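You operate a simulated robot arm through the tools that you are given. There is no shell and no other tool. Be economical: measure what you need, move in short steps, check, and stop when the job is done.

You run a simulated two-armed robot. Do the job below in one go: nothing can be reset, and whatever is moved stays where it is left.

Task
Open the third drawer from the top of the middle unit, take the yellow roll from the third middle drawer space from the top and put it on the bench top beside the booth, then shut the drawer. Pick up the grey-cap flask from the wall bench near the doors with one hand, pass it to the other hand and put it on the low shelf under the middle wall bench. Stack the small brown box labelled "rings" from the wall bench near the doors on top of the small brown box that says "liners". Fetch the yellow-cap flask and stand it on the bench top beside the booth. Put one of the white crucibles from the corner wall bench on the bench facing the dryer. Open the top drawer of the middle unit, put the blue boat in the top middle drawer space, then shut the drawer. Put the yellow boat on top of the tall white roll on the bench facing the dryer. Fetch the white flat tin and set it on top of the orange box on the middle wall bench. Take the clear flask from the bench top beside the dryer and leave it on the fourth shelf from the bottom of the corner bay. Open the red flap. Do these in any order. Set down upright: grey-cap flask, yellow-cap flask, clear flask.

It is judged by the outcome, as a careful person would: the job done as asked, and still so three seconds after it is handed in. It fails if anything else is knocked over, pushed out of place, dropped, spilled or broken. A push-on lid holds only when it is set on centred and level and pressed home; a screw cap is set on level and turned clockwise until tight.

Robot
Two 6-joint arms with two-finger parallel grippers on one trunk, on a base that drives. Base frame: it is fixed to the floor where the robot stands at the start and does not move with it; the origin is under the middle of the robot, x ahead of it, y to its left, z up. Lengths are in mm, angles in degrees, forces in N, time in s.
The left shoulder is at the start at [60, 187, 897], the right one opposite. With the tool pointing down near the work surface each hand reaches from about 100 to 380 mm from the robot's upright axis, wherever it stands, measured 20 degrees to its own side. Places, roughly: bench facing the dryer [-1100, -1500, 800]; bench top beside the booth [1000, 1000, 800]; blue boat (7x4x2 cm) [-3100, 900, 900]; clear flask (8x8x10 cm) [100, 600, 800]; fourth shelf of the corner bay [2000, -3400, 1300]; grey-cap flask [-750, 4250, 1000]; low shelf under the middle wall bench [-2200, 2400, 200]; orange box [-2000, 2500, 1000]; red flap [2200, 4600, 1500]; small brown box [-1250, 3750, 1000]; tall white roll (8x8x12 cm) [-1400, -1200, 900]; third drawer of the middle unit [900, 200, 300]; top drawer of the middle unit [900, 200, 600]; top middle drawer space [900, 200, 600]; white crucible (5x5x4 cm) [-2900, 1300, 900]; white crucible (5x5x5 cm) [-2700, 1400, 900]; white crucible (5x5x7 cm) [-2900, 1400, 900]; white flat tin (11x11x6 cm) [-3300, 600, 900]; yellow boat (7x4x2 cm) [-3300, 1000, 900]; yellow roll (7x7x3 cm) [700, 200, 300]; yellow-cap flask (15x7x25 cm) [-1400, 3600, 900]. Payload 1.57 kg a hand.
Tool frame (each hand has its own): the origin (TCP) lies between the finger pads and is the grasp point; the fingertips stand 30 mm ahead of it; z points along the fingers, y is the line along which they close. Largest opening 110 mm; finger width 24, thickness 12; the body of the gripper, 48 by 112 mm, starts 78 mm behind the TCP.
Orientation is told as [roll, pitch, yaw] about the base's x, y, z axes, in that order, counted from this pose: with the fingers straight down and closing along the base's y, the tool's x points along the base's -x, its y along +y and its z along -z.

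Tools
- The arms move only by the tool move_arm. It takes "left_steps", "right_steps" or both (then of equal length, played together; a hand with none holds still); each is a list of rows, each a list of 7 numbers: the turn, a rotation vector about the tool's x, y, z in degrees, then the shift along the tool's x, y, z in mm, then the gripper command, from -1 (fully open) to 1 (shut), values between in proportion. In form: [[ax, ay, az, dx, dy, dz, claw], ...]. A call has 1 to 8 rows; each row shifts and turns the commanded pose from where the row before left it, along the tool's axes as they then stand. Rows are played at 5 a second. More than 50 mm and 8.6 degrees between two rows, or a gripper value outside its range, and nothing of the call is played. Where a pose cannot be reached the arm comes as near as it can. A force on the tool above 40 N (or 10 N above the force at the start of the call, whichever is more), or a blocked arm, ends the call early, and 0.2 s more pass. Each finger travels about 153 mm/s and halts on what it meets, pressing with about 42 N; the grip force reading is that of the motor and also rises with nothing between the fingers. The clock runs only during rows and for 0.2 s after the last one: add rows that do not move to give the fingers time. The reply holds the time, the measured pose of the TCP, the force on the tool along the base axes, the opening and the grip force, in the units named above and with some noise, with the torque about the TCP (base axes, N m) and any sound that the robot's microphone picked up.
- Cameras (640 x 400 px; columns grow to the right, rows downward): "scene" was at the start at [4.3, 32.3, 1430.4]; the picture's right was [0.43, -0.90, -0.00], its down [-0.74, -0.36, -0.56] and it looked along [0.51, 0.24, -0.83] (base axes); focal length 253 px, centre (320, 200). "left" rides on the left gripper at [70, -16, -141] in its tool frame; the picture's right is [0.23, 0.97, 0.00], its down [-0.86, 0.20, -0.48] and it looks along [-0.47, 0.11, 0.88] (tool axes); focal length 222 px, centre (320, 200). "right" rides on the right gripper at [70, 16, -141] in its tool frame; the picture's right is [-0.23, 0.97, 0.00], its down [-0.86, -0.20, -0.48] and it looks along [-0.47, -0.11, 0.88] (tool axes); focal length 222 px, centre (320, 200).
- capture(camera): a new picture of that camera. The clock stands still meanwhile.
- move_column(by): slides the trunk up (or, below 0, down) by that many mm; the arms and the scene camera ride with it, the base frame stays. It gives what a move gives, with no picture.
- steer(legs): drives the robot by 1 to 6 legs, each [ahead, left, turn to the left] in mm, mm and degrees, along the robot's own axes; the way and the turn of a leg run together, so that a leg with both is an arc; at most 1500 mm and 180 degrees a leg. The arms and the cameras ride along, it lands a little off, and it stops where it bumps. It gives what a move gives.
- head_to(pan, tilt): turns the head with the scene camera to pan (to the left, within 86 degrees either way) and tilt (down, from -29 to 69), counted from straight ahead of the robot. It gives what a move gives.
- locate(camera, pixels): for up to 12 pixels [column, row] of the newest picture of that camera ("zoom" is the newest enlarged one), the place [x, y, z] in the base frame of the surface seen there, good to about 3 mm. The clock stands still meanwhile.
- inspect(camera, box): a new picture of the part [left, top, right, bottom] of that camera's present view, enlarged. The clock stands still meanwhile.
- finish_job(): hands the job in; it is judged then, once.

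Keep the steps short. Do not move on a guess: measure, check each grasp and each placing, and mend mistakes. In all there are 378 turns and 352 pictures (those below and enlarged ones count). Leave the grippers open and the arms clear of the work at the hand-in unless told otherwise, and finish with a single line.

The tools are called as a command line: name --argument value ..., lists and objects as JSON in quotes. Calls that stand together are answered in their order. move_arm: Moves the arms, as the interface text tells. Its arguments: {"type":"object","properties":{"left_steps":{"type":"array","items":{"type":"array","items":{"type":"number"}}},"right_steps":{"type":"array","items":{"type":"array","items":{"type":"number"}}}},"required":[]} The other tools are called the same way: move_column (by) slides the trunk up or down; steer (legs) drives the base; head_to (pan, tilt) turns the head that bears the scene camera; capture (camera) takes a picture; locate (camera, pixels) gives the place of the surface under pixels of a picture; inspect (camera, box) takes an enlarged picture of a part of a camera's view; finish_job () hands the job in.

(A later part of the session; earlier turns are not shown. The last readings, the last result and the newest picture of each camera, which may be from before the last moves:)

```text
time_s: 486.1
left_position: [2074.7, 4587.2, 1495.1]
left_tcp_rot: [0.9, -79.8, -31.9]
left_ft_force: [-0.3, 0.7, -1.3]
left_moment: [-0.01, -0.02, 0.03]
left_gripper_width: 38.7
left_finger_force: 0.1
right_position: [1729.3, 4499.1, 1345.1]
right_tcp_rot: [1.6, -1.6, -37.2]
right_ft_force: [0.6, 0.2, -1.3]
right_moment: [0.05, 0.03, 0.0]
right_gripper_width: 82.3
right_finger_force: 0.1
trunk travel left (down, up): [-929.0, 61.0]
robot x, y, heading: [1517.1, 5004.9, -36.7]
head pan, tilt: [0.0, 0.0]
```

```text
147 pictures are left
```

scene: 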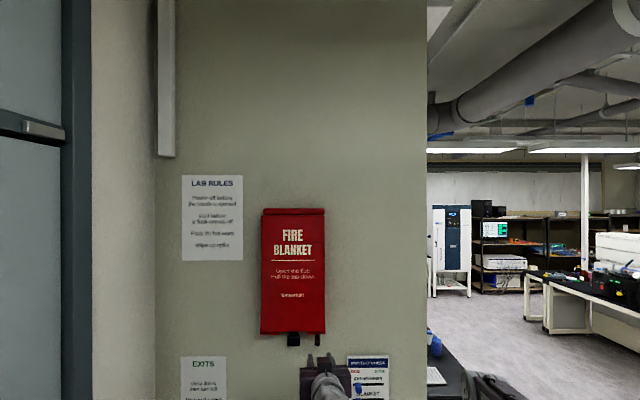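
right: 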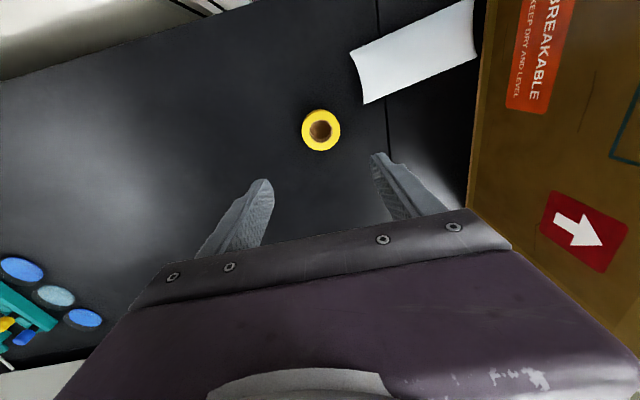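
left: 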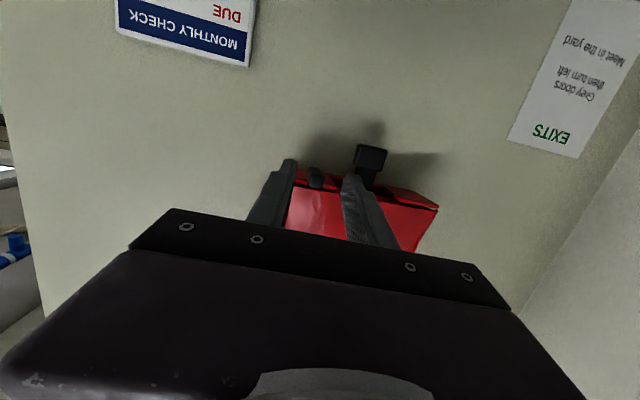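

move_arm --left_steps '[[0, 0, 0, -7.8, -1, 24, 0.3], [0, 0, 0, -7.8, 0, 24, 0.3]]'

inspect --camera "left" --box '[230, 110, 450, 250]'

```text
time_s: 486.7
left_position: [2118.6, 4559.8, 1501.4]
left_tcp_rot: [0.7, -79.7, -31.7]
left_ft_force: [-0.5, -0.4, -0.1]
left_moment: [-0.01, 0.01, 0.0]
left_gripper_width: 38.6
left_finger_force: 0.1
right_position: [1730.8, 4500.7, 1344.6]
right_tcp_rot: [1.5, -1.6, -37.2]
right_ft_force: [0.2, -0.1, 0.0]
right_moment: [0.01, 0.06, 0.0]
right_gripper_width: 82.7
right_finger_force: 0.0
trunk travel left (down, up): [-929.0, 61.0]
robot x, y, heading: [1520.0, 5003.4, -36.5]
head pan, tilt: [0.0, 0.0]
```

```text
2.86 times, centred on (340, 180) of left
```

zoom: 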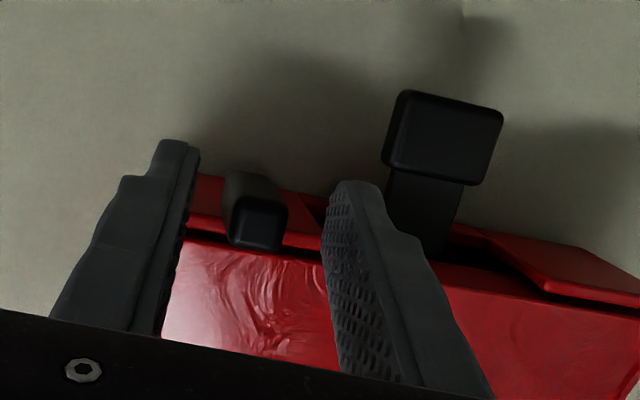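

move_arm --left_steps '[[0, 0, 0, 0, 0, 0, 0.7], [0, 0, 0, 0, 0, 0, 1], [0, 0, 0, 0, 0, 0, 1]]'

move_arm --left_steps '[[7.4, 0, 1.3, 3.5, 10.6, -19.9, 1], [7.4, 0, 1.3, 3.5, 10.6, -19.9, 1]]'

capture --camera "left"

capture --camera "scene"

```text
time_s: 487.5
left_position: [2117.7, 4562.9, 1503.8]
left_tcp_rot: [0.6, -79.9, -31.8]
left_ft_force: [-0.5, -1.5, -0.1]
left_moment: [0.04, -0.03, -0.45]
left_gripper_width: 16.3
left_finger_force: 32.0
right_position: [1727.5, 4501.0, 1346.6]
right_tcp_rot: [1.5, -1.6, -37.2]
right_ft_force: [-0.5, 0.3, -0.1]
right_moment: [0.01, -0.01, 0.0]
right_gripper_width: 82.4
right_finger_force: 0.1
trunk travel left (down, up): [-929.0, 61.0]
robot x, y, heading: [1522.5, 5003.0, -36.8]
head pan, tilt: [0.0, 0.0]
```

```text
time_s: 488.1
left_position: [2092.8, 4613.5, 1509.7]
left_tcp_rot: [-0.7, -80.3, -45.2]
left_ft_force: [-1.2, 1.3, 1.0]
left_moment: [0.03, 0.02, -0.03]
left_gripper_width: 0.2
left_finger_force: 21.0
right_position: [1726.2, 4510.3, 1349.0]
right_tcp_rot: [1.3, -2.0, -37.1]
right_ft_force: [-0.5, 0.4, 0.7]
right_moment: [-0.06, -0.02, -0.02]
right_gripper_width: 82.6
right_finger_force: 0.0
trunk travel left (down, up): [-929.0, 61.0]
robot x, y, heading: [1522.4, 5002.4, -36.4]
head pan, tilt: [0.0, 0.0]
```

```text
145 pictures are left
```

left: 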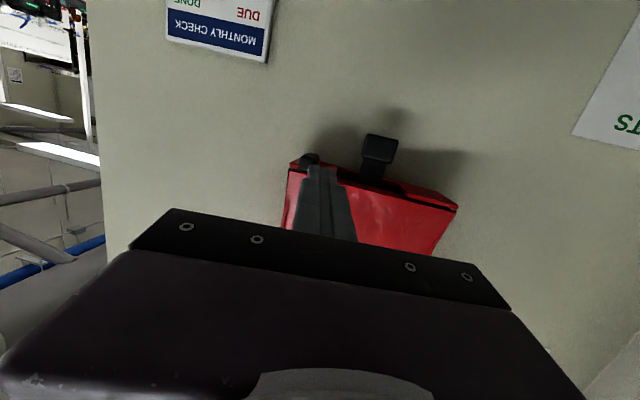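

```text
144 pictures are left
```

scene: 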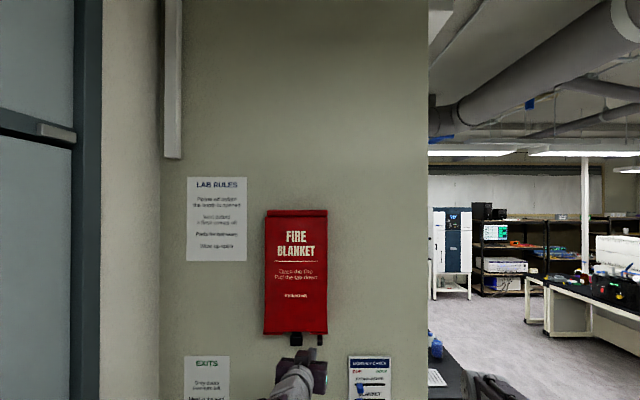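

move_arm --left_steps '[[0, 0, 0, 0, 0, -30, 1], [-6.6, 0, -1.2, 0, 0, 0, 0.3], [-6.6, 0, -1.2, 0, 0, 0, 0.3], [0, 0, 0, 1.7, -19, 22, 0.3], [0, 0, 0, 1.7, -19, 22, 0.3]]'

inspect --camera "left" --box '[230, 110, 450, 250]'

```text
time_s: 489.3
left_position: [2091.3, 4565.0, 1496.3]
left_tcp_rot: [0.4, -79.7, -32.9]
left_ft_force: [0.4, -0.7, -0.2]
left_moment: [0.0, -0.03, 0.03]
left_gripper_width: 38.5
left_finger_force: 0.0
right_position: [1730.2, 4498.6, 1343.5]
right_tcp_rot: [1.6, -1.6, -37.3]
right_ft_force: [0.1, -0.9, 0.6]
right_moment: [0.02, 0.02, -0.02]
right_gripper_width: 82.7
right_finger_force: 0.0
trunk travel left (down, up): [-929.0, 61.0]
robot x, y, heading: [1519.3, 5002.5, -36.6]
head pan, tilt: [0.0, 0.0]
```

```text
2.86 times, centred on (340, 180) of left
```

zoom: 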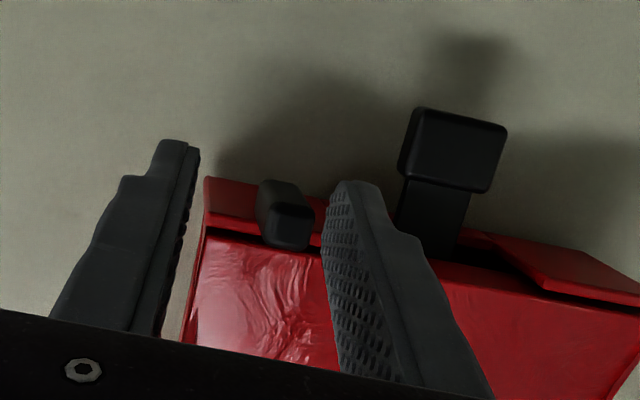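

move_arm --left_steps '[[0, 0, 0, -4.5, 8, 20, 0.3], [0, 0, 0, -5, 0, 20, 0.3], [0, 0, 0, 0, 0, 0, 0.7], [0, 0, 0, 0, 0, 0, 1], [0, 0, 0, 0, 0, 0, 1]]'

inspect --camera "left" --box '[230, 110, 450, 250]'

```text
time_s: 490.5
left_position: [2129.7, 4553.4, 1500.5]
left_tcp_rot: [-0.1, -79.8, -32.5]
left_ft_force: [4.9, -1.7, -3.6]
left_moment: [-0.04, 0.13, -0.95]
left_gripper_width: 17.1
left_finger_force: 31.7
right_position: [1730.7, 4502.1, 1344.8]
right_tcp_rot: [1.5, -1.6, -37.3]
right_ft_force: [0.1, -1.0, 0.0]
right_moment: [0.01, -0.01, 0.02]
right_gripper_width: 82.5
right_finger_force: 0.0
trunk travel left (down, up): [-929.0, 61.0]
robot x, y, heading: [1519.2, 5000.3, -36.9]
head pan, tilt: [0.0, 0.0]
```

```text
2.86 times, centred on (340, 180) of left
```

zoom: 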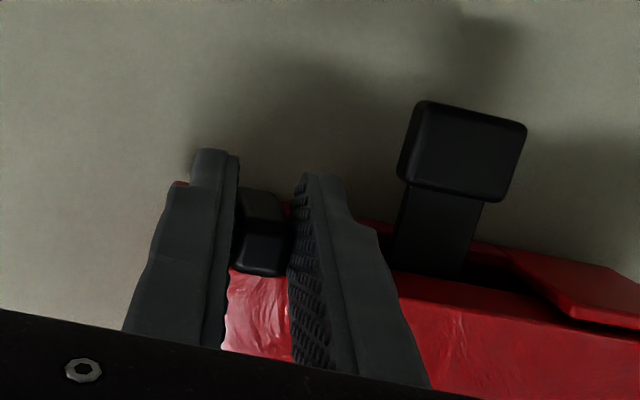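

move_arm --left_steps '[[0, 0, 0, 0.9, 0, -5, 1], [0, 0, 0, 0.9, 0, -5, 1]]'

inspect --camera "left" --box '[230, 110, 450, 250]'

```text
time_s: 491.1
left_position: [2129.9, 4555.1, 1497.0]
left_tcp_rot: [-0.1, -79.6, -32.4]
left_ft_force: [20.5, -11.6, 2.1]
left_moment: [0.25, -0.18, -0.89]
left_gripper_width: 17.6
left_finger_force: 32.7
right_position: [1736.6, 4497.5, 1343.0]
right_tcp_rot: [1.5, -1.3, -37.2]
right_ft_force: [-0.1, 0.3, 0.7]
right_moment: [-0.03, 0.03, 0.01]
right_gripper_width: 82.5
right_finger_force: 0.2
trunk travel left (down, up): [-929.0, 61.0]
robot x, y, heading: [1523.2, 5004.6, -36.7]
head pan, tilt: [0.0, 0.0]
```

```text
2.86 times, centred on (340, 180) of left
```

zoom: 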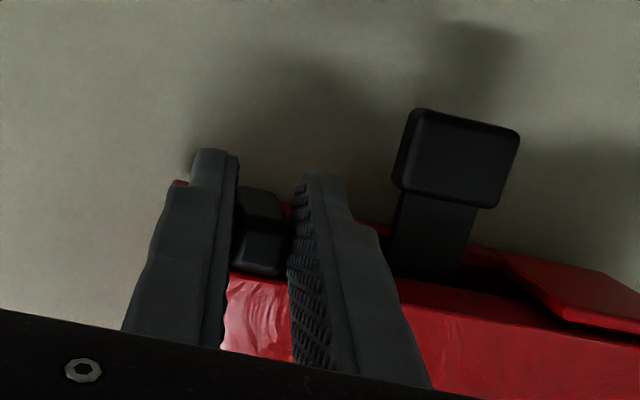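

move_arm --left_steps '[[0, 0, 0, 0.5, 0, -3, 1], [0, 0, 0, 0.5, 0, -3, 1], [0, 0, 0, 0.5, 0, -3, 1]]'

inspect --camera "left" --box '[230, 110, 450, 250]'

```text
time_s: 491.9
left_position: [2120.0, 4560.5, 1497.2]
left_tcp_rot: [-0.3, -79.6, -32.2]
left_ft_force: [19.5, -8.1, 1.1]
left_moment: [0.1, 0.07, -0.5]
left_gripper_width: 16.3
left_finger_force: 31.6
right_position: [1736.0, 4499.3, 1343.0]
right_tcp_rot: [1.4, -1.3, -37.3]
right_ft_force: [-0.7, -0.1, 0.2]
right_moment: [0.02, 0.01, -0.08]
right_gripper_width: 82.8
right_finger_force: 0.1
trunk travel left (down, up): [-929.0, 61.0]
robot x, y, heading: [1521.4, 5003.0, -36.7]
head pan, tilt: [0.0, 0.0]
```

```text
2.86 times, centred on (340, 180) of left
```

zoom: 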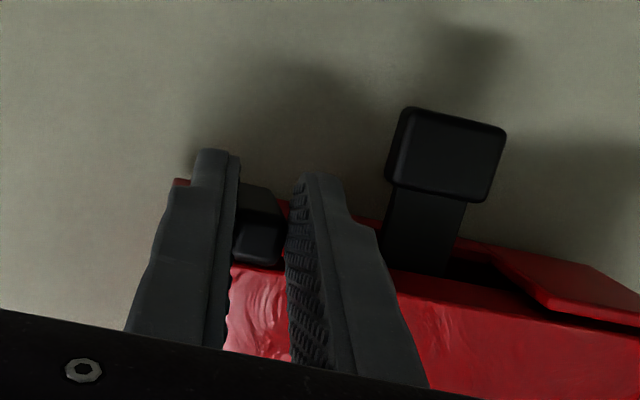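

move_arm --left_steps '[[0, 0, 0, 0, 0, 0, 0.5], [0, 0, 0, -2, 0, 14, 0.5], [0, 0, 0, 0, 0, 0, 1], [0, 0, 0, 0, 0, 0, 1], [0, 0, 0, -4, 0, 0, 1], [0, 0, 0, -4, 0, 0, 1]]'

inspect --camera "left" --box '[230, 110, 450, 250]'

```text
time_s: 493.3
left_position: [2124.5, 4558.4, 1507.7]
left_tcp_rot: [0.2, -79.7, -32.7]
left_ft_force: [-11.0, 11.5, -21.1]
left_moment: [0.2, 0.33, -0.69]
left_gripper_width: 17.2
left_finger_force: 32.3
right_position: [1727.1, 4504.1, 1345.6]
right_tcp_rot: [1.6, -1.8, -37.2]
right_ft_force: [-0.2, -0.1, -0.5]
right_moment: [0.01, -0.03, -0.01]
right_gripper_width: 82.6
right_finger_force: 0.0
trunk travel left (down, up): [-929.0, 61.0]
robot x, y, heading: [1521.8, 5002.5, -36.7]
head pan, tilt: [0.0, 0.0]
```

```text
2.86 times, centred on (340, 180) of left
```

zoom: 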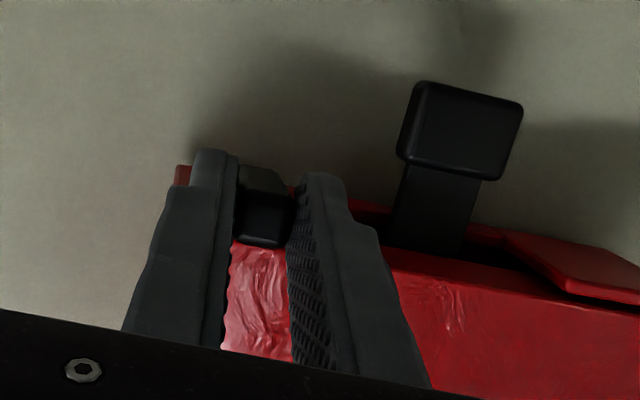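

move_arm --left_steps '[[0, 0, 0, 6, 0, 0, 1], [0, 0, 0, 5, 0, 0, 1]]'

move_arm --left_steps '[[0, 0, 6, 0, 0, 0, 1], [0, 0, 6, 0, 0, 0, 1]]'

inspect --camera "left" --box '[230, 110, 450, 250]'

```text
time_s: 493.9
left_position: [2125.3, 4557.5, 1501.3]
left_tcp_rot: [0.0, -80.2, -32.7]
left_ft_force: [5.2, 0.3, 4.0]
left_moment: [-0.05, -0.96, -0.69]
left_gripper_width: 16.6
left_finger_force: 32.3
right_position: [1729.6, 4501.9, 1344.7]
right_tcp_rot: [1.5, -1.7, -37.2]
right_ft_force: [-0.1, 0.1, 0.1]
right_moment: [-0.02, 0.02, 0.01]
right_gripper_width: 82.7
right_finger_force: 0.0
trunk travel left (down, up): [-929.0, 61.0]
robot x, y, heading: [1521.7, 5002.9, -36.7]
head pan, tilt: [0.0, 0.0]
```

```text
time_s: 494.5
left_position: [2124.5, 4557.6, 1497.6]
left_tcp_rot: [49.2, -74.4, -82.9]
left_ft_force: [4.2, 3.3, -2.8]
left_moment: [-0.58, 0.24, -0.51]
left_gripper_width: 17.6
left_finger_force: 31.9
right_position: [1730.7, 4503.6, 1346.1]
right_tcp_rot: [1.3, -1.6, -37.2]
right_ft_force: [-0.7, 0.7, 0.6]
right_moment: [0.0, -0.02, 0.0]
right_gripper_width: 82.7
right_finger_force: 0.0
trunk travel left (down, up): [-929.0, 61.0]
robot x, y, heading: [1516.4, 5002.7, -36.9]
head pan, tilt: [0.0, 0.0]
```

```text
2.86 times, centred on (340, 180) of left
```

zoom: 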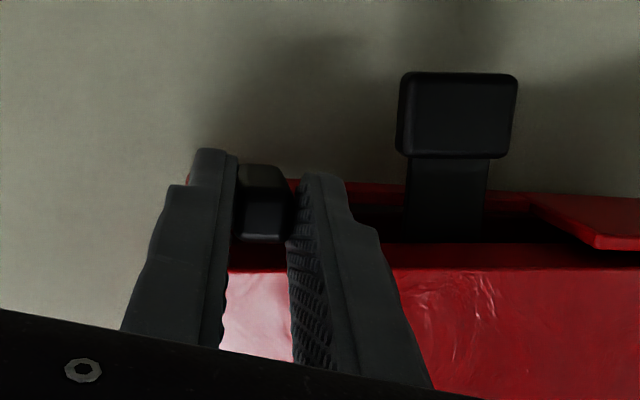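

move_arm --left_steps '[[0, 0, -6, 0, 0, 0, 1], [0, 0, -6, 0, 0, 0, 1], [0, 0, 0, 5, 0, 0.9, 1], [0, 0, 0, 5, 0, 0.9, 1]]'

inspect --camera "left" --box '[230, 110, 450, 250]'

```text
time_s: 495.5
left_position: [2125.3, 4560.7, 1487.7]
left_tcp_rot: [-0.9, -80.0, -31.6]
left_ft_force: [8.3, 4.6, 4.6]
left_moment: [0.32, -0.53, -0.58]
left_gripper_width: 18.0
left_finger_force: 32.5
right_position: [1729.9, 4504.2, 1345.4]
right_tcp_rot: [1.4, -1.7, -37.2]
right_ft_force: [-0.3, -0.3, 0.3]
right_moment: [0.01, 0.0, -0.01]
right_gripper_width: 82.5
right_finger_force: 0.1
trunk travel left (down, up): [-929.0, 61.0]
robot x, y, heading: [1520.5, 5002.7, -36.6]
head pan, tilt: [0.0, 0.0]
```

```text
2.86 times, centred on (340, 180) of left
```

zoom: 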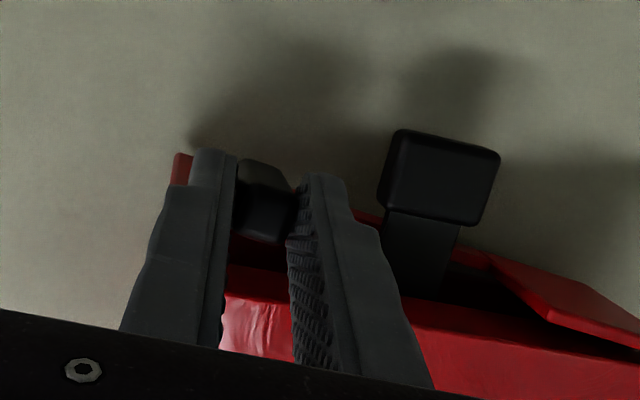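

The bottom flap is swinging down. I keep following its arc.

move_arm --left_steps '[[0, 0, 0, 13.6, 0, 5.4, 1], [0, 0, 0, 12.7, 0, 7.3, 1], [0, 0, 0, 11.5, 0, 9, 1], [0, 0, 0, 10.2, 0, 10.6, 1]]'

inspect --camera "left" --box '[200, 80, 480, 250]'

inspect --camera "scene" --box '[235, 190, 355, 400]'

```text
time_s: 496.5
left_position: [2139.2, 4563.0, 1445.6]
left_tcp_rot: [-2.8, -80.8, -29.4]
left_ft_force: [-5.3, 33.3, 12.1]
left_moment: [0.29, -0.14, -0.95]
left_gripper_width: 21.2
left_finger_force: 34.3
right_position: [1722.8, 4518.2, 1351.9]
right_tcp_rot: [1.1, -2.3, -37.2]
right_ft_force: [0.3, -1.4, 0.0]
right_moment: [0.02, 0.0, 0.02]
right_gripper_width: 82.4
right_finger_force: 0.1
trunk travel left (down, up): [-929.0, 61.0]
robot x, y, heading: [1516.5, 5005.7, -36.3]
head pan, tilt: [0.0, 0.0]
```

```text
2.29 times, centred on (340, 165) of left
```

zoom: 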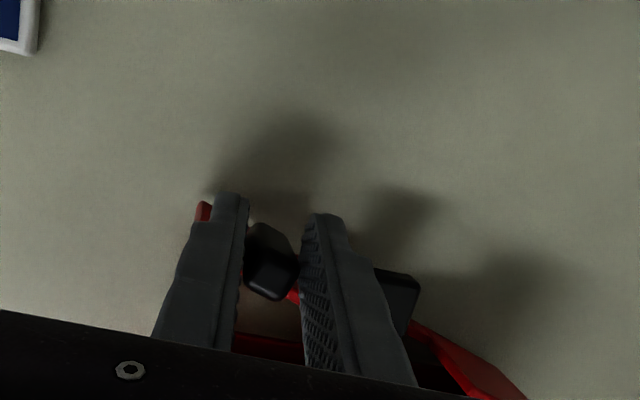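

```text
1.90 times, centred on (295, 295) of scene
```

zoom: 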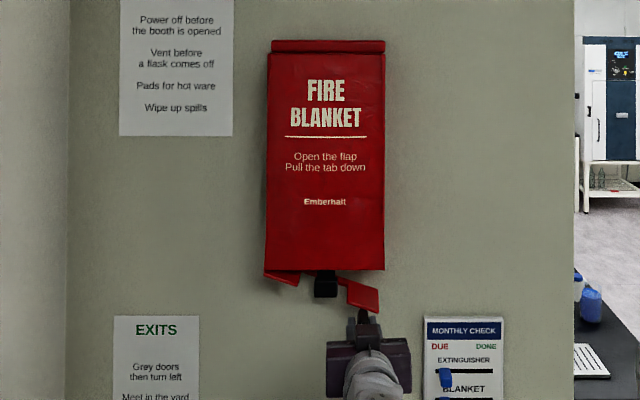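

move_arm --left_steps '[[0, 0, 7, 0, 4, -4, 1], [0, 0, 7, 0, 4, -4, 1], [0, 0, 6, 0, 2, 0, 1], [0, 0, 6, 17, 0, 0, 1]]'

inspect --camera "left" --box '[200, 80, 480, 250]'

inspect --camera "scene" --box '[235, 190, 355, 400]'

```text
time_s: 497.5
left_position: [2146.8, 4572.5, 1426.2]
left_tcp_rot: [68.3, -62.7, -103.0]
left_ft_force: [12.9, 14.1, 11.0]
left_moment: [-0.25, -0.15, 1.12]
left_gripper_width: 15.8
left_finger_force: 31.6
right_position: [1731.6, 4508.3, 1347.5]
right_tcp_rot: [1.2, -1.7, -37.3]
right_ft_force: [-0.4, -0.6, 0.1]
right_moment: [-0.04, 0.0, -0.02]
right_gripper_width: 82.5
right_finger_force: 0.1
trunk travel left (down, up): [-929.0, 61.0]
robot x, y, heading: [1520.0, 5007.5, -36.7]
head pan, tilt: [0.0, 0.0]
```

```text
2.29 times, centred on (340, 165) of left
```

zoom: 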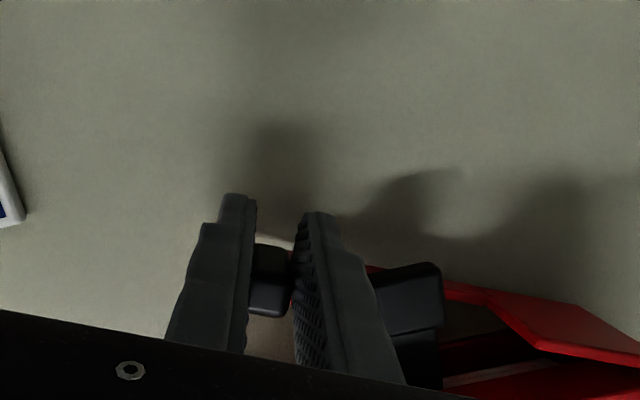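

```text
1.90 times, centred on (295, 295) of scene
```

zoom: 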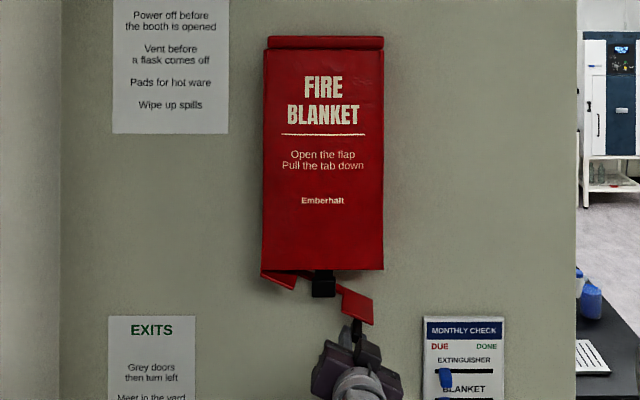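

move_arm --left_steps '[[0, 0, 6, 17, 0, 0, 1], [0, 0, 6, 17, 0, 0, 1], [0, 0, 6, 17, 0, 0, 1]]'

inspect --camera "scene" --box '[235, 190, 355, 400]'

```text
time_s: 498.1
left_position: [2157.2, 4585.6, 1400.9]
left_tcp_rot: [75.8, -51.1, -110.3]
left_ft_force: [18.2, 3.4, 9.7]
left_moment: [-0.37, 0.1, 1.38]
left_gripper_width: 16.4
left_finger_force: 32.2
right_position: [1731.9, 4501.8, 1346.0]
right_tcp_rot: [1.5, -1.6, -37.1]
right_ft_force: [-0.8, 0.1, -0.3]
right_moment: [0.02, -0.04, 0.0]
right_gripper_width: 82.1
right_finger_force: 0.1
trunk travel left (down, up): [-929.0, 61.0]
robot x, y, heading: [1522.1, 5005.5, -36.5]
head pan, tilt: [0.0, 0.0]
stopped in row 3 (left hand): the force on the tool passed its limit at 42 N (the readings are from after the stop); the commanded pose is now the measured one
```

```text
1.90 times, centred on (295, 295) of scene
```

zoom: 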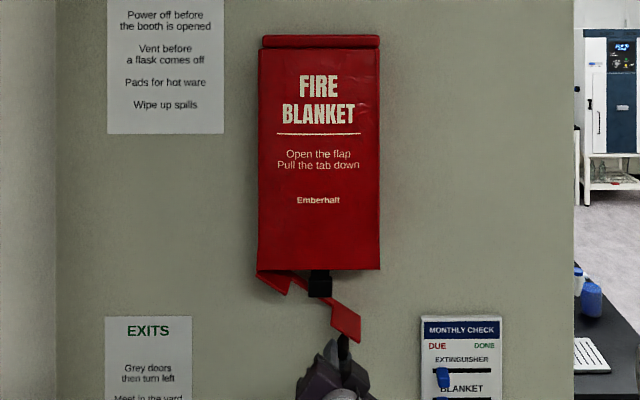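

move_arm --left_steps '[[0, 0, 6, 12, 3, 5, 1], [0, 0, 6, 16, 0, 0, 1], [0, 0, 6, 16, 0, 0, 1]]'

inspect --camera "scene" --box '[235, 190, 355, 400]'

```text
time_s: 498.9
left_position: [2178.4, 4616.5, 1370.1]
left_tcp_rot: [79.6, -33.6, -115.9]
left_ft_force: [25.8, -0.7, 21.5]
left_moment: [-0.79, -0.78, 0.91]
left_gripper_width: 18.0
left_finger_force: 32.8
right_position: [1734.5, 4506.1, 1346.3]
right_tcp_rot: [1.2, -1.6, -37.1]
right_ft_force: [0.3, -0.2, 0.1]
right_moment: [0.0, 0.02, -0.01]
right_gripper_width: 82.4
right_finger_force: 0.1
trunk travel left (down, up): [-929.0, 61.0]
robot x, y, heading: [1515.2, 5003.7, -36.6]
head pan, tilt: [0.0, 0.0]
```

```text
1.90 times, centred on (295, 295) of scene
```

zoom: 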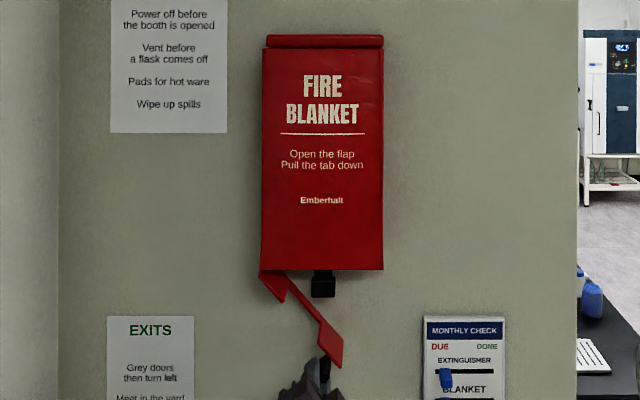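

move_arm --left_steps '[[0, 0, 6, 12, 3, 6, 1], [0, 0, 6, 16, 0, 0, 1], [0, 0, 6, 16, 0, 0, 1], [0, 0, 6, 16, 0, 0, 1]]'

inspect --camera "scene" --box '[235, 190, 355, 400]'

```text
time_s: 499.9
left_position: [2203.9, 4657.7, 1349.1]
left_tcp_rot: [81.3, -9.7, -120.5]
left_ft_force: [22.6, -5.9, 24.1]
left_moment: [-0.95, -0.83, 0.66]
left_gripper_width: 19.7
left_finger_force: 33.2
right_position: [1731.7, 4503.2, 1346.1]
right_tcp_rot: [1.4, -1.6, -37.2]
right_ft_force: [0.1, 0.0, 0.9]
right_moment: [-0.02, -0.03, 0.03]
right_gripper_width: 82.4
right_finger_force: 0.1
trunk travel left (down, up): [-929.0, 61.0]
robot x, y, heading: [1521.4, 5002.8, -36.4]
head pan, tilt: [0.0, 0.0]
```

```text
1.90 times, centred on (295, 295) of scene
```

zoom: 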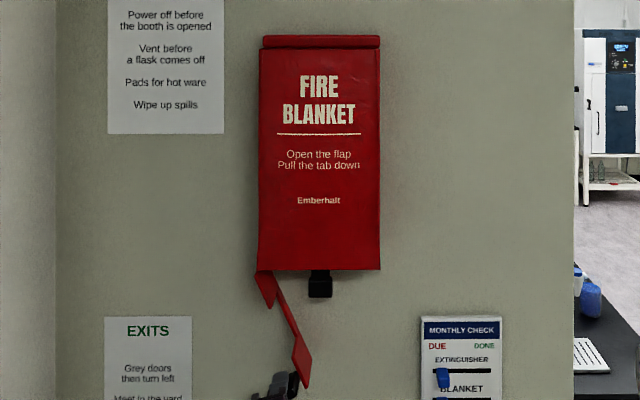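

move_arm --left_steps '[[0, 0, 6, 12, 4, 5, 1], [0, 0, 6, 16, 0, 0, 1], [0, 0, 6, 16, 0, 0, 1], [0, 0, 6, 16, 0, 0, 1]]'

inspect --camera "scene" --box '[235, 190, 355, 400]'

```text
time_s: 500.9
left_position: [2236.8, 4706.8, 1343.9]
left_tcp_rot: [80.0, 14.1, -124.5]
left_ft_force: [-0.1, 1.0, 0.0]
left_moment: [0.01, -0.04, -0.01]
left_gripper_width: 0.0
left_finger_force: 21.1
right_position: [1728.9, 4503.1, 1344.8]
right_tcp_rot: [1.5, -1.6, -37.2]
right_ft_force: [-0.6, 0.3, 0.7]
right_moment: [0.01, 0.01, 0.0]
right_gripper_width: 82.5
right_finger_force: 0.1
trunk travel left (down, up): [-929.0, 61.0]
robot x, y, heading: [1518.3, 5003.9, -36.7]
head pan, tilt: [0.0, 0.0]
```

```text
1.90 times, centred on (295, 295) of scene
```

zoom: 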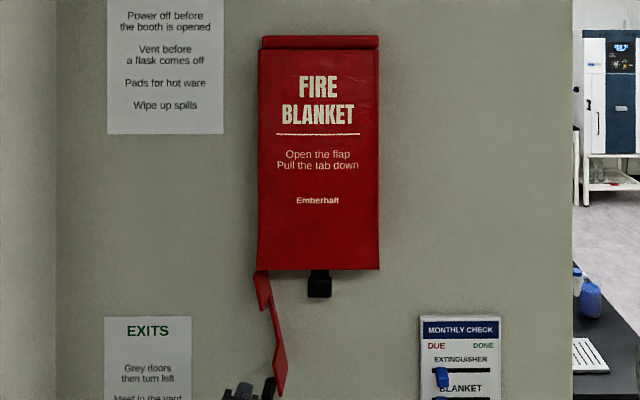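

move_arm --left_steps '[[0, 0, 0, 0, 0, -45, 1], [0, 0, 0, 0, 0, -45, 1], [0, 0, 0, 0, 0, -45, 1], [0, 0, -8.5, 0, 0, 0, 0], [0, 0, -8.5, 0, 0, 0, -0.5], [0, 0, -8.5, 0, 0, 0, -1], [0, 0, -8.5, 0, 0, 0, -1], [0, 0, -8.5, 0, 0, 0, -1]]'

move_arm --left_steps '[[0, 0, -8.5, 0, 0, 0, -1], [0, 0, -8.5, 0, 0, 0, -1], [0, 0, -8.5, 0, 0, 0, -1], [0, 0, -8.5, 0, 0, 0, -1], [0, 0, -8.5, 0, 0, 0, -1], [0, 0, -8.5, 0, 0, 0, -1], [0, 0, -8.5, 0, 0, 0, -1], [0, 0, -2, 0, 0, 0, -1]]'

inspect --camera "scene" --box '[235, 190, 355, 400]'

```text
time_s: 502.7
left_position: [2125.8, 4777.2, 1369.9]
left_tcp_rot: [79.2, -28.0, -116.9]
left_ft_force: [-0.5, 0.0, -0.4]
left_moment: [-0.04, 0.04, -0.01]
left_gripper_width: 110.2
left_finger_force: 0.1
right_position: [1730.2, 4502.6, 1345.4]
right_tcp_rot: [1.5, -1.7, -37.2]
right_ft_force: [0.6, 0.4, 0.0]
right_moment: [-0.03, -0.01, -0.03]
right_gripper_width: 82.4
right_finger_force: 0.1
trunk travel left (down, up): [-929.0, 61.0]
robot x, y, heading: [1520.3, 5001.1, -36.5]
head pan, tilt: [0.0, 0.0]
```

```text
time_s: 504.5
left_position: [2125.9, 4777.8, 1370.5]
left_tcp_rot: [0.5, -80.3, -32.5]
left_ft_force: [-0.6, -0.6, -0.2]
left_moment: [0.0, -0.01, 0.02]
left_gripper_width: 109.9
left_finger_force: 0.1
right_position: [1729.6, 4501.6, 1345.0]
right_tcp_rot: [1.5, -1.7, -37.2]
right_ft_force: [0.8, 0.8, 0.3]
right_moment: [-0.02, 0.01, -0.01]
right_gripper_width: 82.5
right_finger_force: 0.0
trunk travel left (down, up): [-929.0, 61.0]
robot x, y, heading: [1521.7, 5000.1, -36.8]
head pan, tilt: [0.0, 0.0]
```

```text
1.90 times, centred on (295, 295) of scene
```

zoom: 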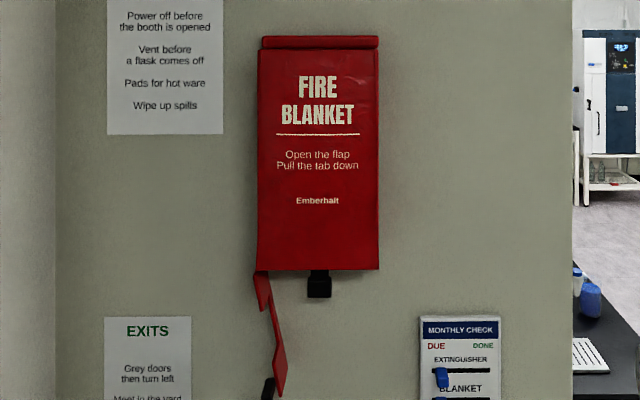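

steer --legs '[[-150, 0, 0], [0, 0, -179.2], [0, 1000, 0], [0, 1000, 0]]'

move_column --by -300

head_to --pan 0 --tilt 30

capture --camera "scene"

```text
time_s: 522.8
left_position: [-360.5, 3631.8, 1369.6]
left_tcp_rot: [1.6, -80.4, 149.3]
left_ft_force: [0.5, 0.4, 1.2]
left_moment: [-0.05, 0.02, 0.01]
left_gripper_width: 110.1
left_finger_force: 0.1
right_position: [20.2, 3926.3, 1346.0]
right_tcp_rot: [1.6, -1.7, 145.8]
right_ft_force: [1.5, 0.6, 0.0]
right_moment: [-0.01, 0.03, -0.02]
right_gripper_width: 82.4
right_finger_force: 0.1
trunk travel left (down, up): [-929.0, 61.0]
robot x, y, heading: [254.9, 3439.5, 146.4]
head pan, tilt: [0.0, 0.0]
```

```text
time_s: 525.8
left_position: [-361.5, 3631.8, 1071.2]
left_tcp_rot: [1.3, -80.4, 149.7]
left_ft_force: [-1.0, 0.0, -0.9]
left_moment: [-0.01, 0.0, 0.0]
left_gripper_width: 110.1
left_finger_force: 0.1
right_position: [18.8, 3926.8, 1046.4]
right_tcp_rot: [1.5, -1.7, 145.8]
right_ft_force: [-0.1, -0.1, 0.7]
right_moment: [0.01, 0.01, -0.01]
right_gripper_width: 82.5
right_finger_force: 0.0
trunk travel left (down, up): [-629.0, 361.0]
robot x, y, heading: [257.5, 3434.8, 146.3]
head pan, tilt: [0.0, 0.0]
```

```text
time_s: 526.8
left_position: [-361.3, 3631.8, 1071.0]
left_tcp_rot: [1.3, -80.3, 149.7]
left_ft_force: [0.5, 0.8, -0.4]
left_moment: [-0.01, 0.04, -0.01]
left_gripper_width: 110.0
left_finger_force: 0.2
right_position: [19.6, 3924.8, 1044.9]
right_tcp_rot: [1.6, -1.7, 145.8]
right_ft_force: [-0.6, 0.3, -1.1]
right_moment: [-0.05, -0.01, 0.02]
right_gripper_width: 82.3
right_finger_force: 0.0
trunk travel left (down, up): [-629.0, 361.0]
robot x, y, heading: [252.7, 3439.4, 146.4]
head pan, tilt: [0.0, 30.0]
```

```text
127 pictures are left
```

scene: 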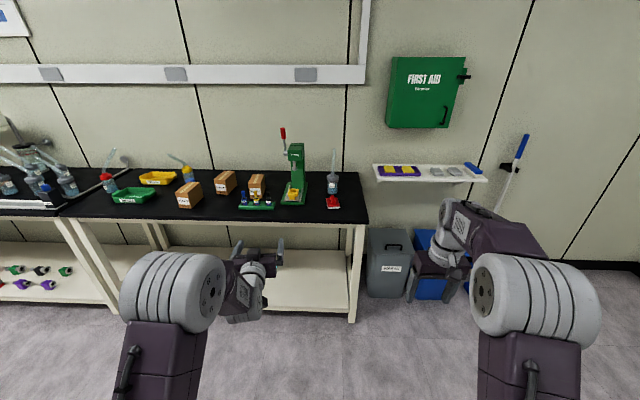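

inspect --camera "scene" --box '[90, 110, 370, 230]'

```text
2.29 times, centred on (230, 170) of scene
```

zoom: 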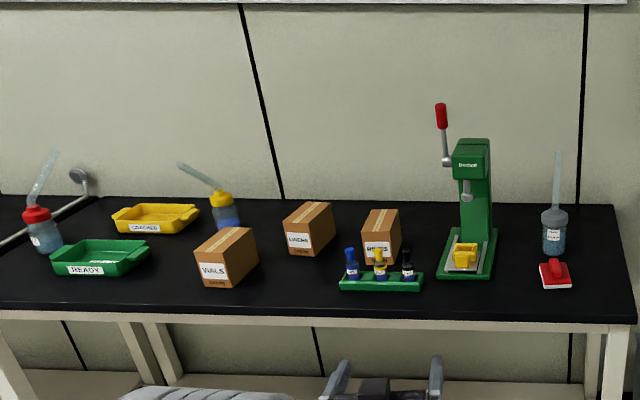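

locate --camera "zoom" --pixels '[[555, 215], [553, 240], [558, 225], [380, 245], [365, 215], [398, 215], [382, 262], [310, 245], [290, 222], [330, 205], [222, 200], [228, 220]]'

```text
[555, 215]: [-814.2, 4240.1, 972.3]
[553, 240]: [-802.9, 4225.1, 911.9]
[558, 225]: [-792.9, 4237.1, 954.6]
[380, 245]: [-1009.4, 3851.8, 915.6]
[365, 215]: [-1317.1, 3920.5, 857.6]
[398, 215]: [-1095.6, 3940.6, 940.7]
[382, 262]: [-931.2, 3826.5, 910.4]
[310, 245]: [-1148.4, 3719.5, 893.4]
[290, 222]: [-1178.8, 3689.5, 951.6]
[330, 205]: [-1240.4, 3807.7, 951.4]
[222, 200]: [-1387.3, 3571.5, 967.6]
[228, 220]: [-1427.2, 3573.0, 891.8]
```

steer --legs '[[0, -206, -2.2], [560, 0, 0]]'

move_arm --left_steps '[[0, 5, 0, 0, 0, 0, -1], [0, 5, 0, 0, 0, 0, -1]]' --right_steps '[[0, 0, 0, 0, 0, 0, -1], [0, 0, 0, 0, 0, 0, -1]]'

capture --camera "left"

inspect --camera "scene" --box '[170, 100, 450, 260]'

```text
time_s: 531.2
left_position: [-683.0, 4143.8, 1070.8]
left_tcp_rot: [1.3, -80.4, 147.6]
left_ft_force: [0.2, -0.3, 0.0]
left_moment: [0.0, 0.02, -0.01]
left_gripper_width: 109.9
left_finger_force: 0.1
right_position: [-291.9, 4425.6, 1046.6]
right_tcp_rot: [1.4, -1.8, 143.9]
right_ft_force: [-0.2, 0.4, -0.6]
right_moment: [0.01, -0.02, 0.03]
right_gripper_width: 82.5
right_finger_force: 0.0
trunk travel left (down, up): [-629.0, 361.0]
robot x, y, heading: [-73.2, 3929.5, 144.3]
head pan, tilt: [0.0, 30.0]
```

```text
time_s: 531.8
left_position: [-683.4, 4143.2, 1070.0]
left_tcp_rot: [0.8, -70.4, 148.4]
left_ft_force: [0.5, 0.6, -0.1]
left_moment: [0.0, 0.01, -0.01]
left_gripper_width: 110.0
left_finger_force: 0.0
right_position: [-292.7, 4426.5, 1045.5]
right_tcp_rot: [1.5, -1.7, 143.9]
right_ft_force: [-0.4, -0.2, -0.7]
right_moment: [-0.02, 0.0, 0.03]
right_gripper_width: 110.0
right_finger_force: 0.0
trunk travel left (down, up): [-629.0, 361.0]
robot x, y, heading: [-72.7, 3930.9, 144.7]
head pan, tilt: [0.0, 30.0]
```

```text
125 pictures are left
```

left: 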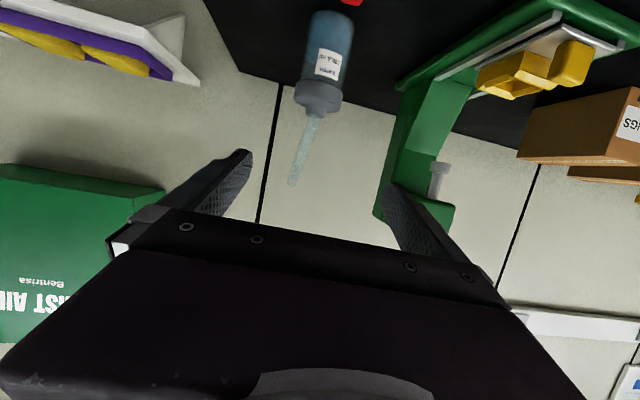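

```text
2.29 times, centred on (310, 180) of scene
```

zoom: 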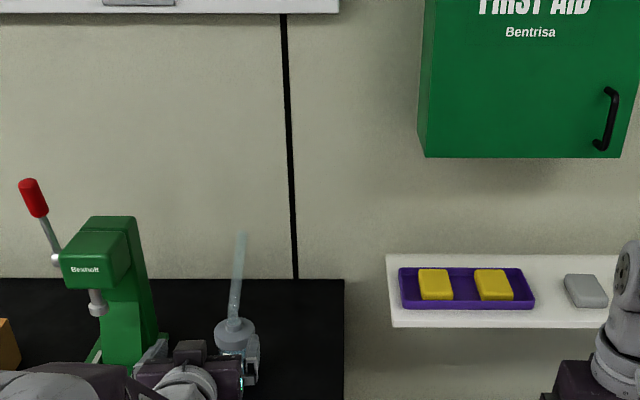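

locate --camera "left" --pixels '[[320, 100], [325, 65], [330, 30], [300, 95], [345, 40], [405, 90], [400, 160], [440, 210], [350, 2], [310, 130], [418, 120]]'

```text
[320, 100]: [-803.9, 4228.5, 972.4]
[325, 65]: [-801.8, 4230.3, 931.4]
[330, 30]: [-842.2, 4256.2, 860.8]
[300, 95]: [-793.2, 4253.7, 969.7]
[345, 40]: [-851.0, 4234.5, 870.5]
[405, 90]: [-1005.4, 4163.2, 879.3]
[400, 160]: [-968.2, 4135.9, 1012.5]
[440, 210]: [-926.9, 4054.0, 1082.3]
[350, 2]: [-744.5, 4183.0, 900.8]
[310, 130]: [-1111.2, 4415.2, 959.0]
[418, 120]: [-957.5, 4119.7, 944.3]
```

move_arm --left_steps '[[0, 0, 0, 40.8, -4.6, 14.5, -1], [0, 0, 0, 40.8, -4.6, 14.5, -1], [0, 0, 0, 40.8, -4.6, 14.5, -1], [0, 0, 0, -15, 0, 42.4, -1], [0, 0, 0, -15, 0, 42.4, -1]]'

capture --camera "left"

```text
time_s: 533.0
left_position: [-754.2, 4201.4, 940.9]
left_tcp_rot: [0.6, -70.2, 148.4]
left_ft_force: [0.4, -1.1, -0.8]
left_moment: [0.05, 0.01, 0.0]
left_gripper_width: 109.9
left_finger_force: 0.2
right_position: [-293.1, 4426.4, 1045.6]
right_tcp_rot: [1.4, -1.6, 144.0]
right_ft_force: [-1.0, -0.1, -0.3]
right_moment: [-0.05, -0.01, 0.01]
right_gripper_width: 110.0
right_finger_force: 0.1
trunk travel left (down, up): [-629.0, 361.0]
robot x, y, heading: [-73.9, 3928.9, 144.5]
head pan, tilt: [0.0, 30.0]
```

```text
123 pictures are left
```

left: 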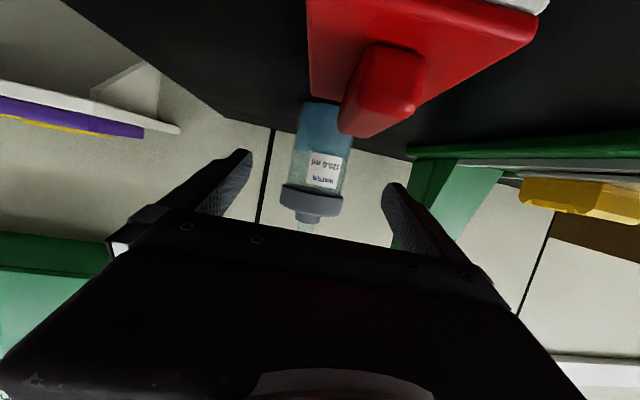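

move_arm --left_steps '[[0, 8, 0, 0, 0, 0, -1], [0, 0, 0, -20.6, 0, 38.9, -1], [0, 0, 0, -18, 0, 34, -1]]'

capture --camera "left"

```text
time_s: 533.8
left_position: [-823.4, 4244.3, 940.6]
left_tcp_rot: [0.6, -62.4, 148.4]
left_ft_force: [0.1, -1.1, -0.3]
left_moment: [0.02, 0.0, -0.01]
left_gripper_width: 110.1
left_finger_force: 0.1
right_position: [-293.9, 4425.1, 1046.6]
right_tcp_rot: [1.5, -1.7, 143.9]
right_ft_force: [0.1, 0.2, 0.1]
right_moment: [0.0, -0.05, -0.06]
right_gripper_width: 110.1
right_finger_force: 0.1
trunk travel left (down, up): [-629.0, 361.0]
robot x, y, heading: [-76.2, 3927.9, 144.4]
head pan, tilt: [0.0, 30.0]
```

```text
122 pictures are left
```

left: 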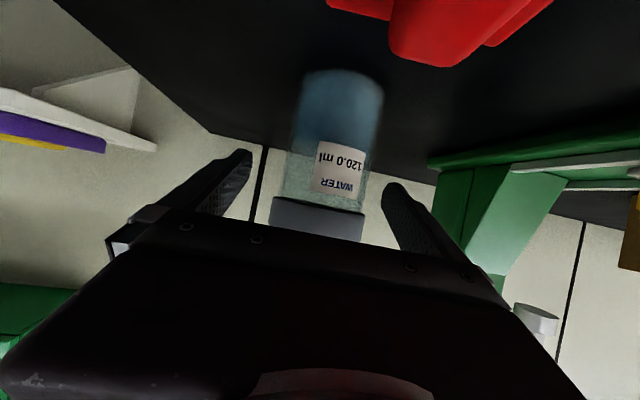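

move_arm --left_steps '[[0, 0, 0, -2, 4, 4, -1], [0, 0, 0, 0, 0, 0, -0.3], [0, 0, 0, 0, 0, 0, 0.3], [0, 0, 0, 0, 0, 0, 1], [0, 0, 0, 0, 0, 0, 1]]'

move_arm --left_steps '[[0, 0, 0, -4.4, 0, -2.3, 1], [0, 0, 0, -13, 0, -7, 1]]'

capture --camera "left"

```text
time_s: 535.0
left_position: [-829.0, 4244.0, 940.1]
left_tcp_rot: [0.6, -62.4, 148.6]
left_ft_force: [0.0, 0.0, 0.4]
left_moment: [0.03, -0.06, 0.04]
left_gripper_width: 66.6
left_finger_force: 41.7
right_position: [-293.4, 4425.8, 1045.8]
right_tcp_rot: [1.6, -1.7, 143.9]
right_ft_force: [-0.3, 0.3, 0.2]
right_moment: [0.02, -0.02, 0.0]
right_gripper_width: 109.9
right_finger_force: 0.1
trunk travel left (down, up): [-629.0, 361.0]
robot x, y, heading: [-73.2, 3931.6, 144.5]
head pan, tilt: [0.0, 30.0]
```

```text
time_s: 535.6
left_position: [-829.2, 4243.5, 960.4]
left_tcp_rot: [0.5, -62.4, 148.6]
left_ft_force: [-0.7, -1.3, -2.6]
left_moment: [0.01, -0.02, 0.0]
left_gripper_width: 66.2
left_finger_force: 41.6
right_position: [-293.1, 4425.5, 1045.4]
right_tcp_rot: [1.5, -1.8, 143.9]
right_ft_force: [-0.2, 0.6, -0.3]
right_moment: [0.01, 0.01, -0.03]
right_gripper_width: 109.9
right_finger_force: 0.1
trunk travel left (down, up): [-629.0, 361.0]
robot x, y, heading: [-78.0, 3923.9, 144.3]
head pan, tilt: [0.0, 30.0]
```

```text
121 pictures are left
```

left: 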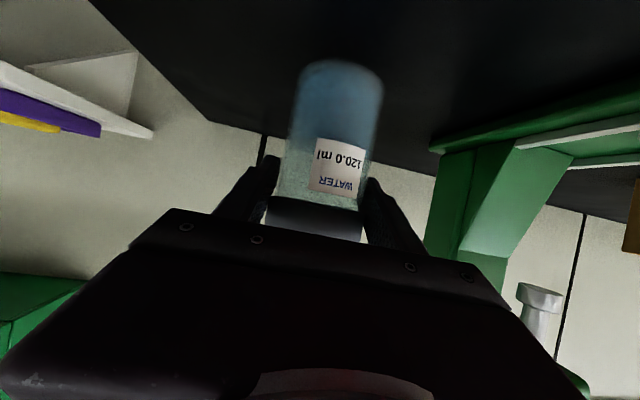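

move_column --by 120

steer --legs '[[-600, 0, 0]]'

move_arm --left_steps '[[0, 0, 0, 20, 0, -30, 1], [0, 0, 0, 0, -30, 0, 1], [0, 0, 0, 0, -30, 0, 1], [0, 0, 0, 0, -30, 0, 1], [0, 0, 0, 0, 0, 0, 1], [0, 0, 0, 0, 0, 0, 1], [0, 0, 0, 0, 0, 0, 1]]' --right_steps '[[0, 0, -8.5, 0, -20, 0, -1], [0, 0, -8.5, 0, -20, 0, -1], [0, 0, -8.5, 0, 0, 0, -1], [0, 0, -8.5, 0, 0, 0, -1], [0, 0, -8.5, 0, 0, 0, -1], [0, 0, -8.5, 0, 0, 0, -1], [0, 0, -8.5, 0, 0, 0, -1]]'

```text
time_s: 537.1
left_position: [-831.1, 4244.3, 1080.6]
left_tcp_rot: [0.5, -62.3, 148.7]
left_ft_force: [0.0, -0.5, -2.8]
left_moment: [-0.02, -0.04, -0.04]
left_gripper_width: 66.2
left_finger_force: 42.2
right_position: [-293.0, 4425.6, 1164.5]
right_tcp_rot: [1.6, -1.7, 143.9]
right_ft_force: [0.6, -0.6, -0.3]
right_moment: [-0.01, 0.03, 0.0]
right_gripper_width: 110.0
right_finger_force: 0.0
trunk travel left (down, up): [-749.0, 241.0]
robot x, y, heading: [-73.9, 3934.1, 144.2]
head pan, tilt: [0.0, 30.0]
```

```text
time_s: 540.4
left_position: [-347.9, 3898.7, 1079.5]
left_tcp_rot: [0.4, -62.6, 148.7]
left_ft_force: [0.2, 0.0, -3.8]
left_moment: [-0.01, -0.01, 0.0]
left_gripper_width: 66.5
left_finger_force: 41.7
right_position: [189.3, 4081.3, 1165.7]
right_tcp_rot: [1.5, -1.6, 143.9]
right_ft_force: [0.3, -0.1, 0.3]
right_moment: [-0.03, -0.01, 0.02]
right_gripper_width: 110.4
right_finger_force: 0.0
trunk travel left (down, up): [-749.0, 241.0]
robot x, y, heading: [406.8, 3588.7, 144.2]
head pan, tilt: [0.0, 30.0]
```

```text
time_s: 542.0
left_position: [-270.8, 3960.4, 1076.6]
left_tcp_rot: [0.4, -62.4, 148.5]
left_ft_force: [-0.8, 0.3, -3.0]
left_moment: [0.0, -0.01, 0.0]
left_gripper_width: 66.4
left_finger_force: 41.6
left hand out of reach, approached as far as the arm can: row 1
right_position: [209.5, 4114.6, 1165.1]
right_tcp_rot: [-0.7, -2.1, -156.4]
right_ft_force: [-0.1, 0.1, 0.6]
right_moment: [-0.03, 0.02, 0.0]
right_gripper_width: 110.1
right_finger_force: 0.0
trunk travel left (down, up): [-749.0, 241.0]
robot x, y, heading: [406.5, 3585.1, 144.2]
head pan, tilt: [0.0, 30.0]
```

move_arm --left_steps '[[0, 0, 0, 18.8, 0, -35.3, 1], [0, 0, 0, 18.8, 0, -35.3, 1], [0, 0, 0, 18.8, 0, -35.3, 1], [0, 0, 0, 18.8, 0, -35.3, 1], [0, 0, 0, 18.8, 0, -35.3, 1], [0, 0, 0, 0, 0, 0, 1], [0, 0, 0, 0, 0, 0, 1]]' --right_steps '[[0, -8.5, 0, 0, 0, 0, -1], [0, -8.5, 0, 0, 0, 0, -1], [0, -8.5, 0, 0, 0, 0, -1], [0, -8.5, 0, 0, 0, 0, -1], [0, -8.5, 0, 0, 0, 0, -1], [0, -8.5, 0, 0, 0, 0, -1], [0, -8.5, 0, 0, 0, 0, -1]]'

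head_to --pan 0 --tilt 40

capture --camera "scene"

```text
time_s: 543.6
left_position: [-100.9, 3853.5, 1076.1]
left_tcp_rot: [0.5, -62.3, 148.5]
left_ft_force: [-0.2, 0.8, -3.0]
left_moment: [-0.03, 0.0, 0.0]
left_gripper_width: 66.3
left_finger_force: 42.6
right_position: [210.9, 4115.5, 1165.3]
right_tcp_rot: [-1.5, -61.8, -155.4]
right_ft_force: [-0.6, 0.3, 0.6]
right_moment: [0.0, 0.02, 0.03]
right_gripper_width: 110.0
right_finger_force: 0.1
trunk travel left (down, up): [-749.0, 241.0]
robot x, y, heading: [413.0, 3581.8, 144.3]
head pan, tilt: [0.0, 30.0]
```

```text
time_s: 544.4
left_position: [-100.5, 3852.8, 1076.5]
left_tcp_rot: [0.5, -62.5, 148.5]
left_ft_force: [-0.2, 0.6, -2.4]
left_moment: [0.01, -0.01, 0.01]
left_gripper_width: 66.6
left_finger_force: 41.9
right_position: [210.4, 4113.4, 1164.6]
right_tcp_rot: [-1.4, -61.6, -155.4]
right_ft_force: [0.4, -0.1, 0.0]
right_moment: [-0.02, -0.02, 0.02]
right_gripper_width: 110.0
right_finger_force: 0.2
trunk travel left (down, up): [-749.0, 241.0]
robot x, y, heading: [405.5, 3581.4, 144.3]
head pan, tilt: [0.0, 40.0]
```

```text
120 pictures are left
```

scene: 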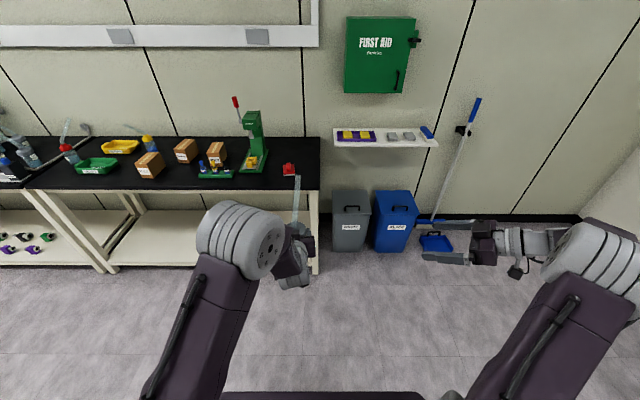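

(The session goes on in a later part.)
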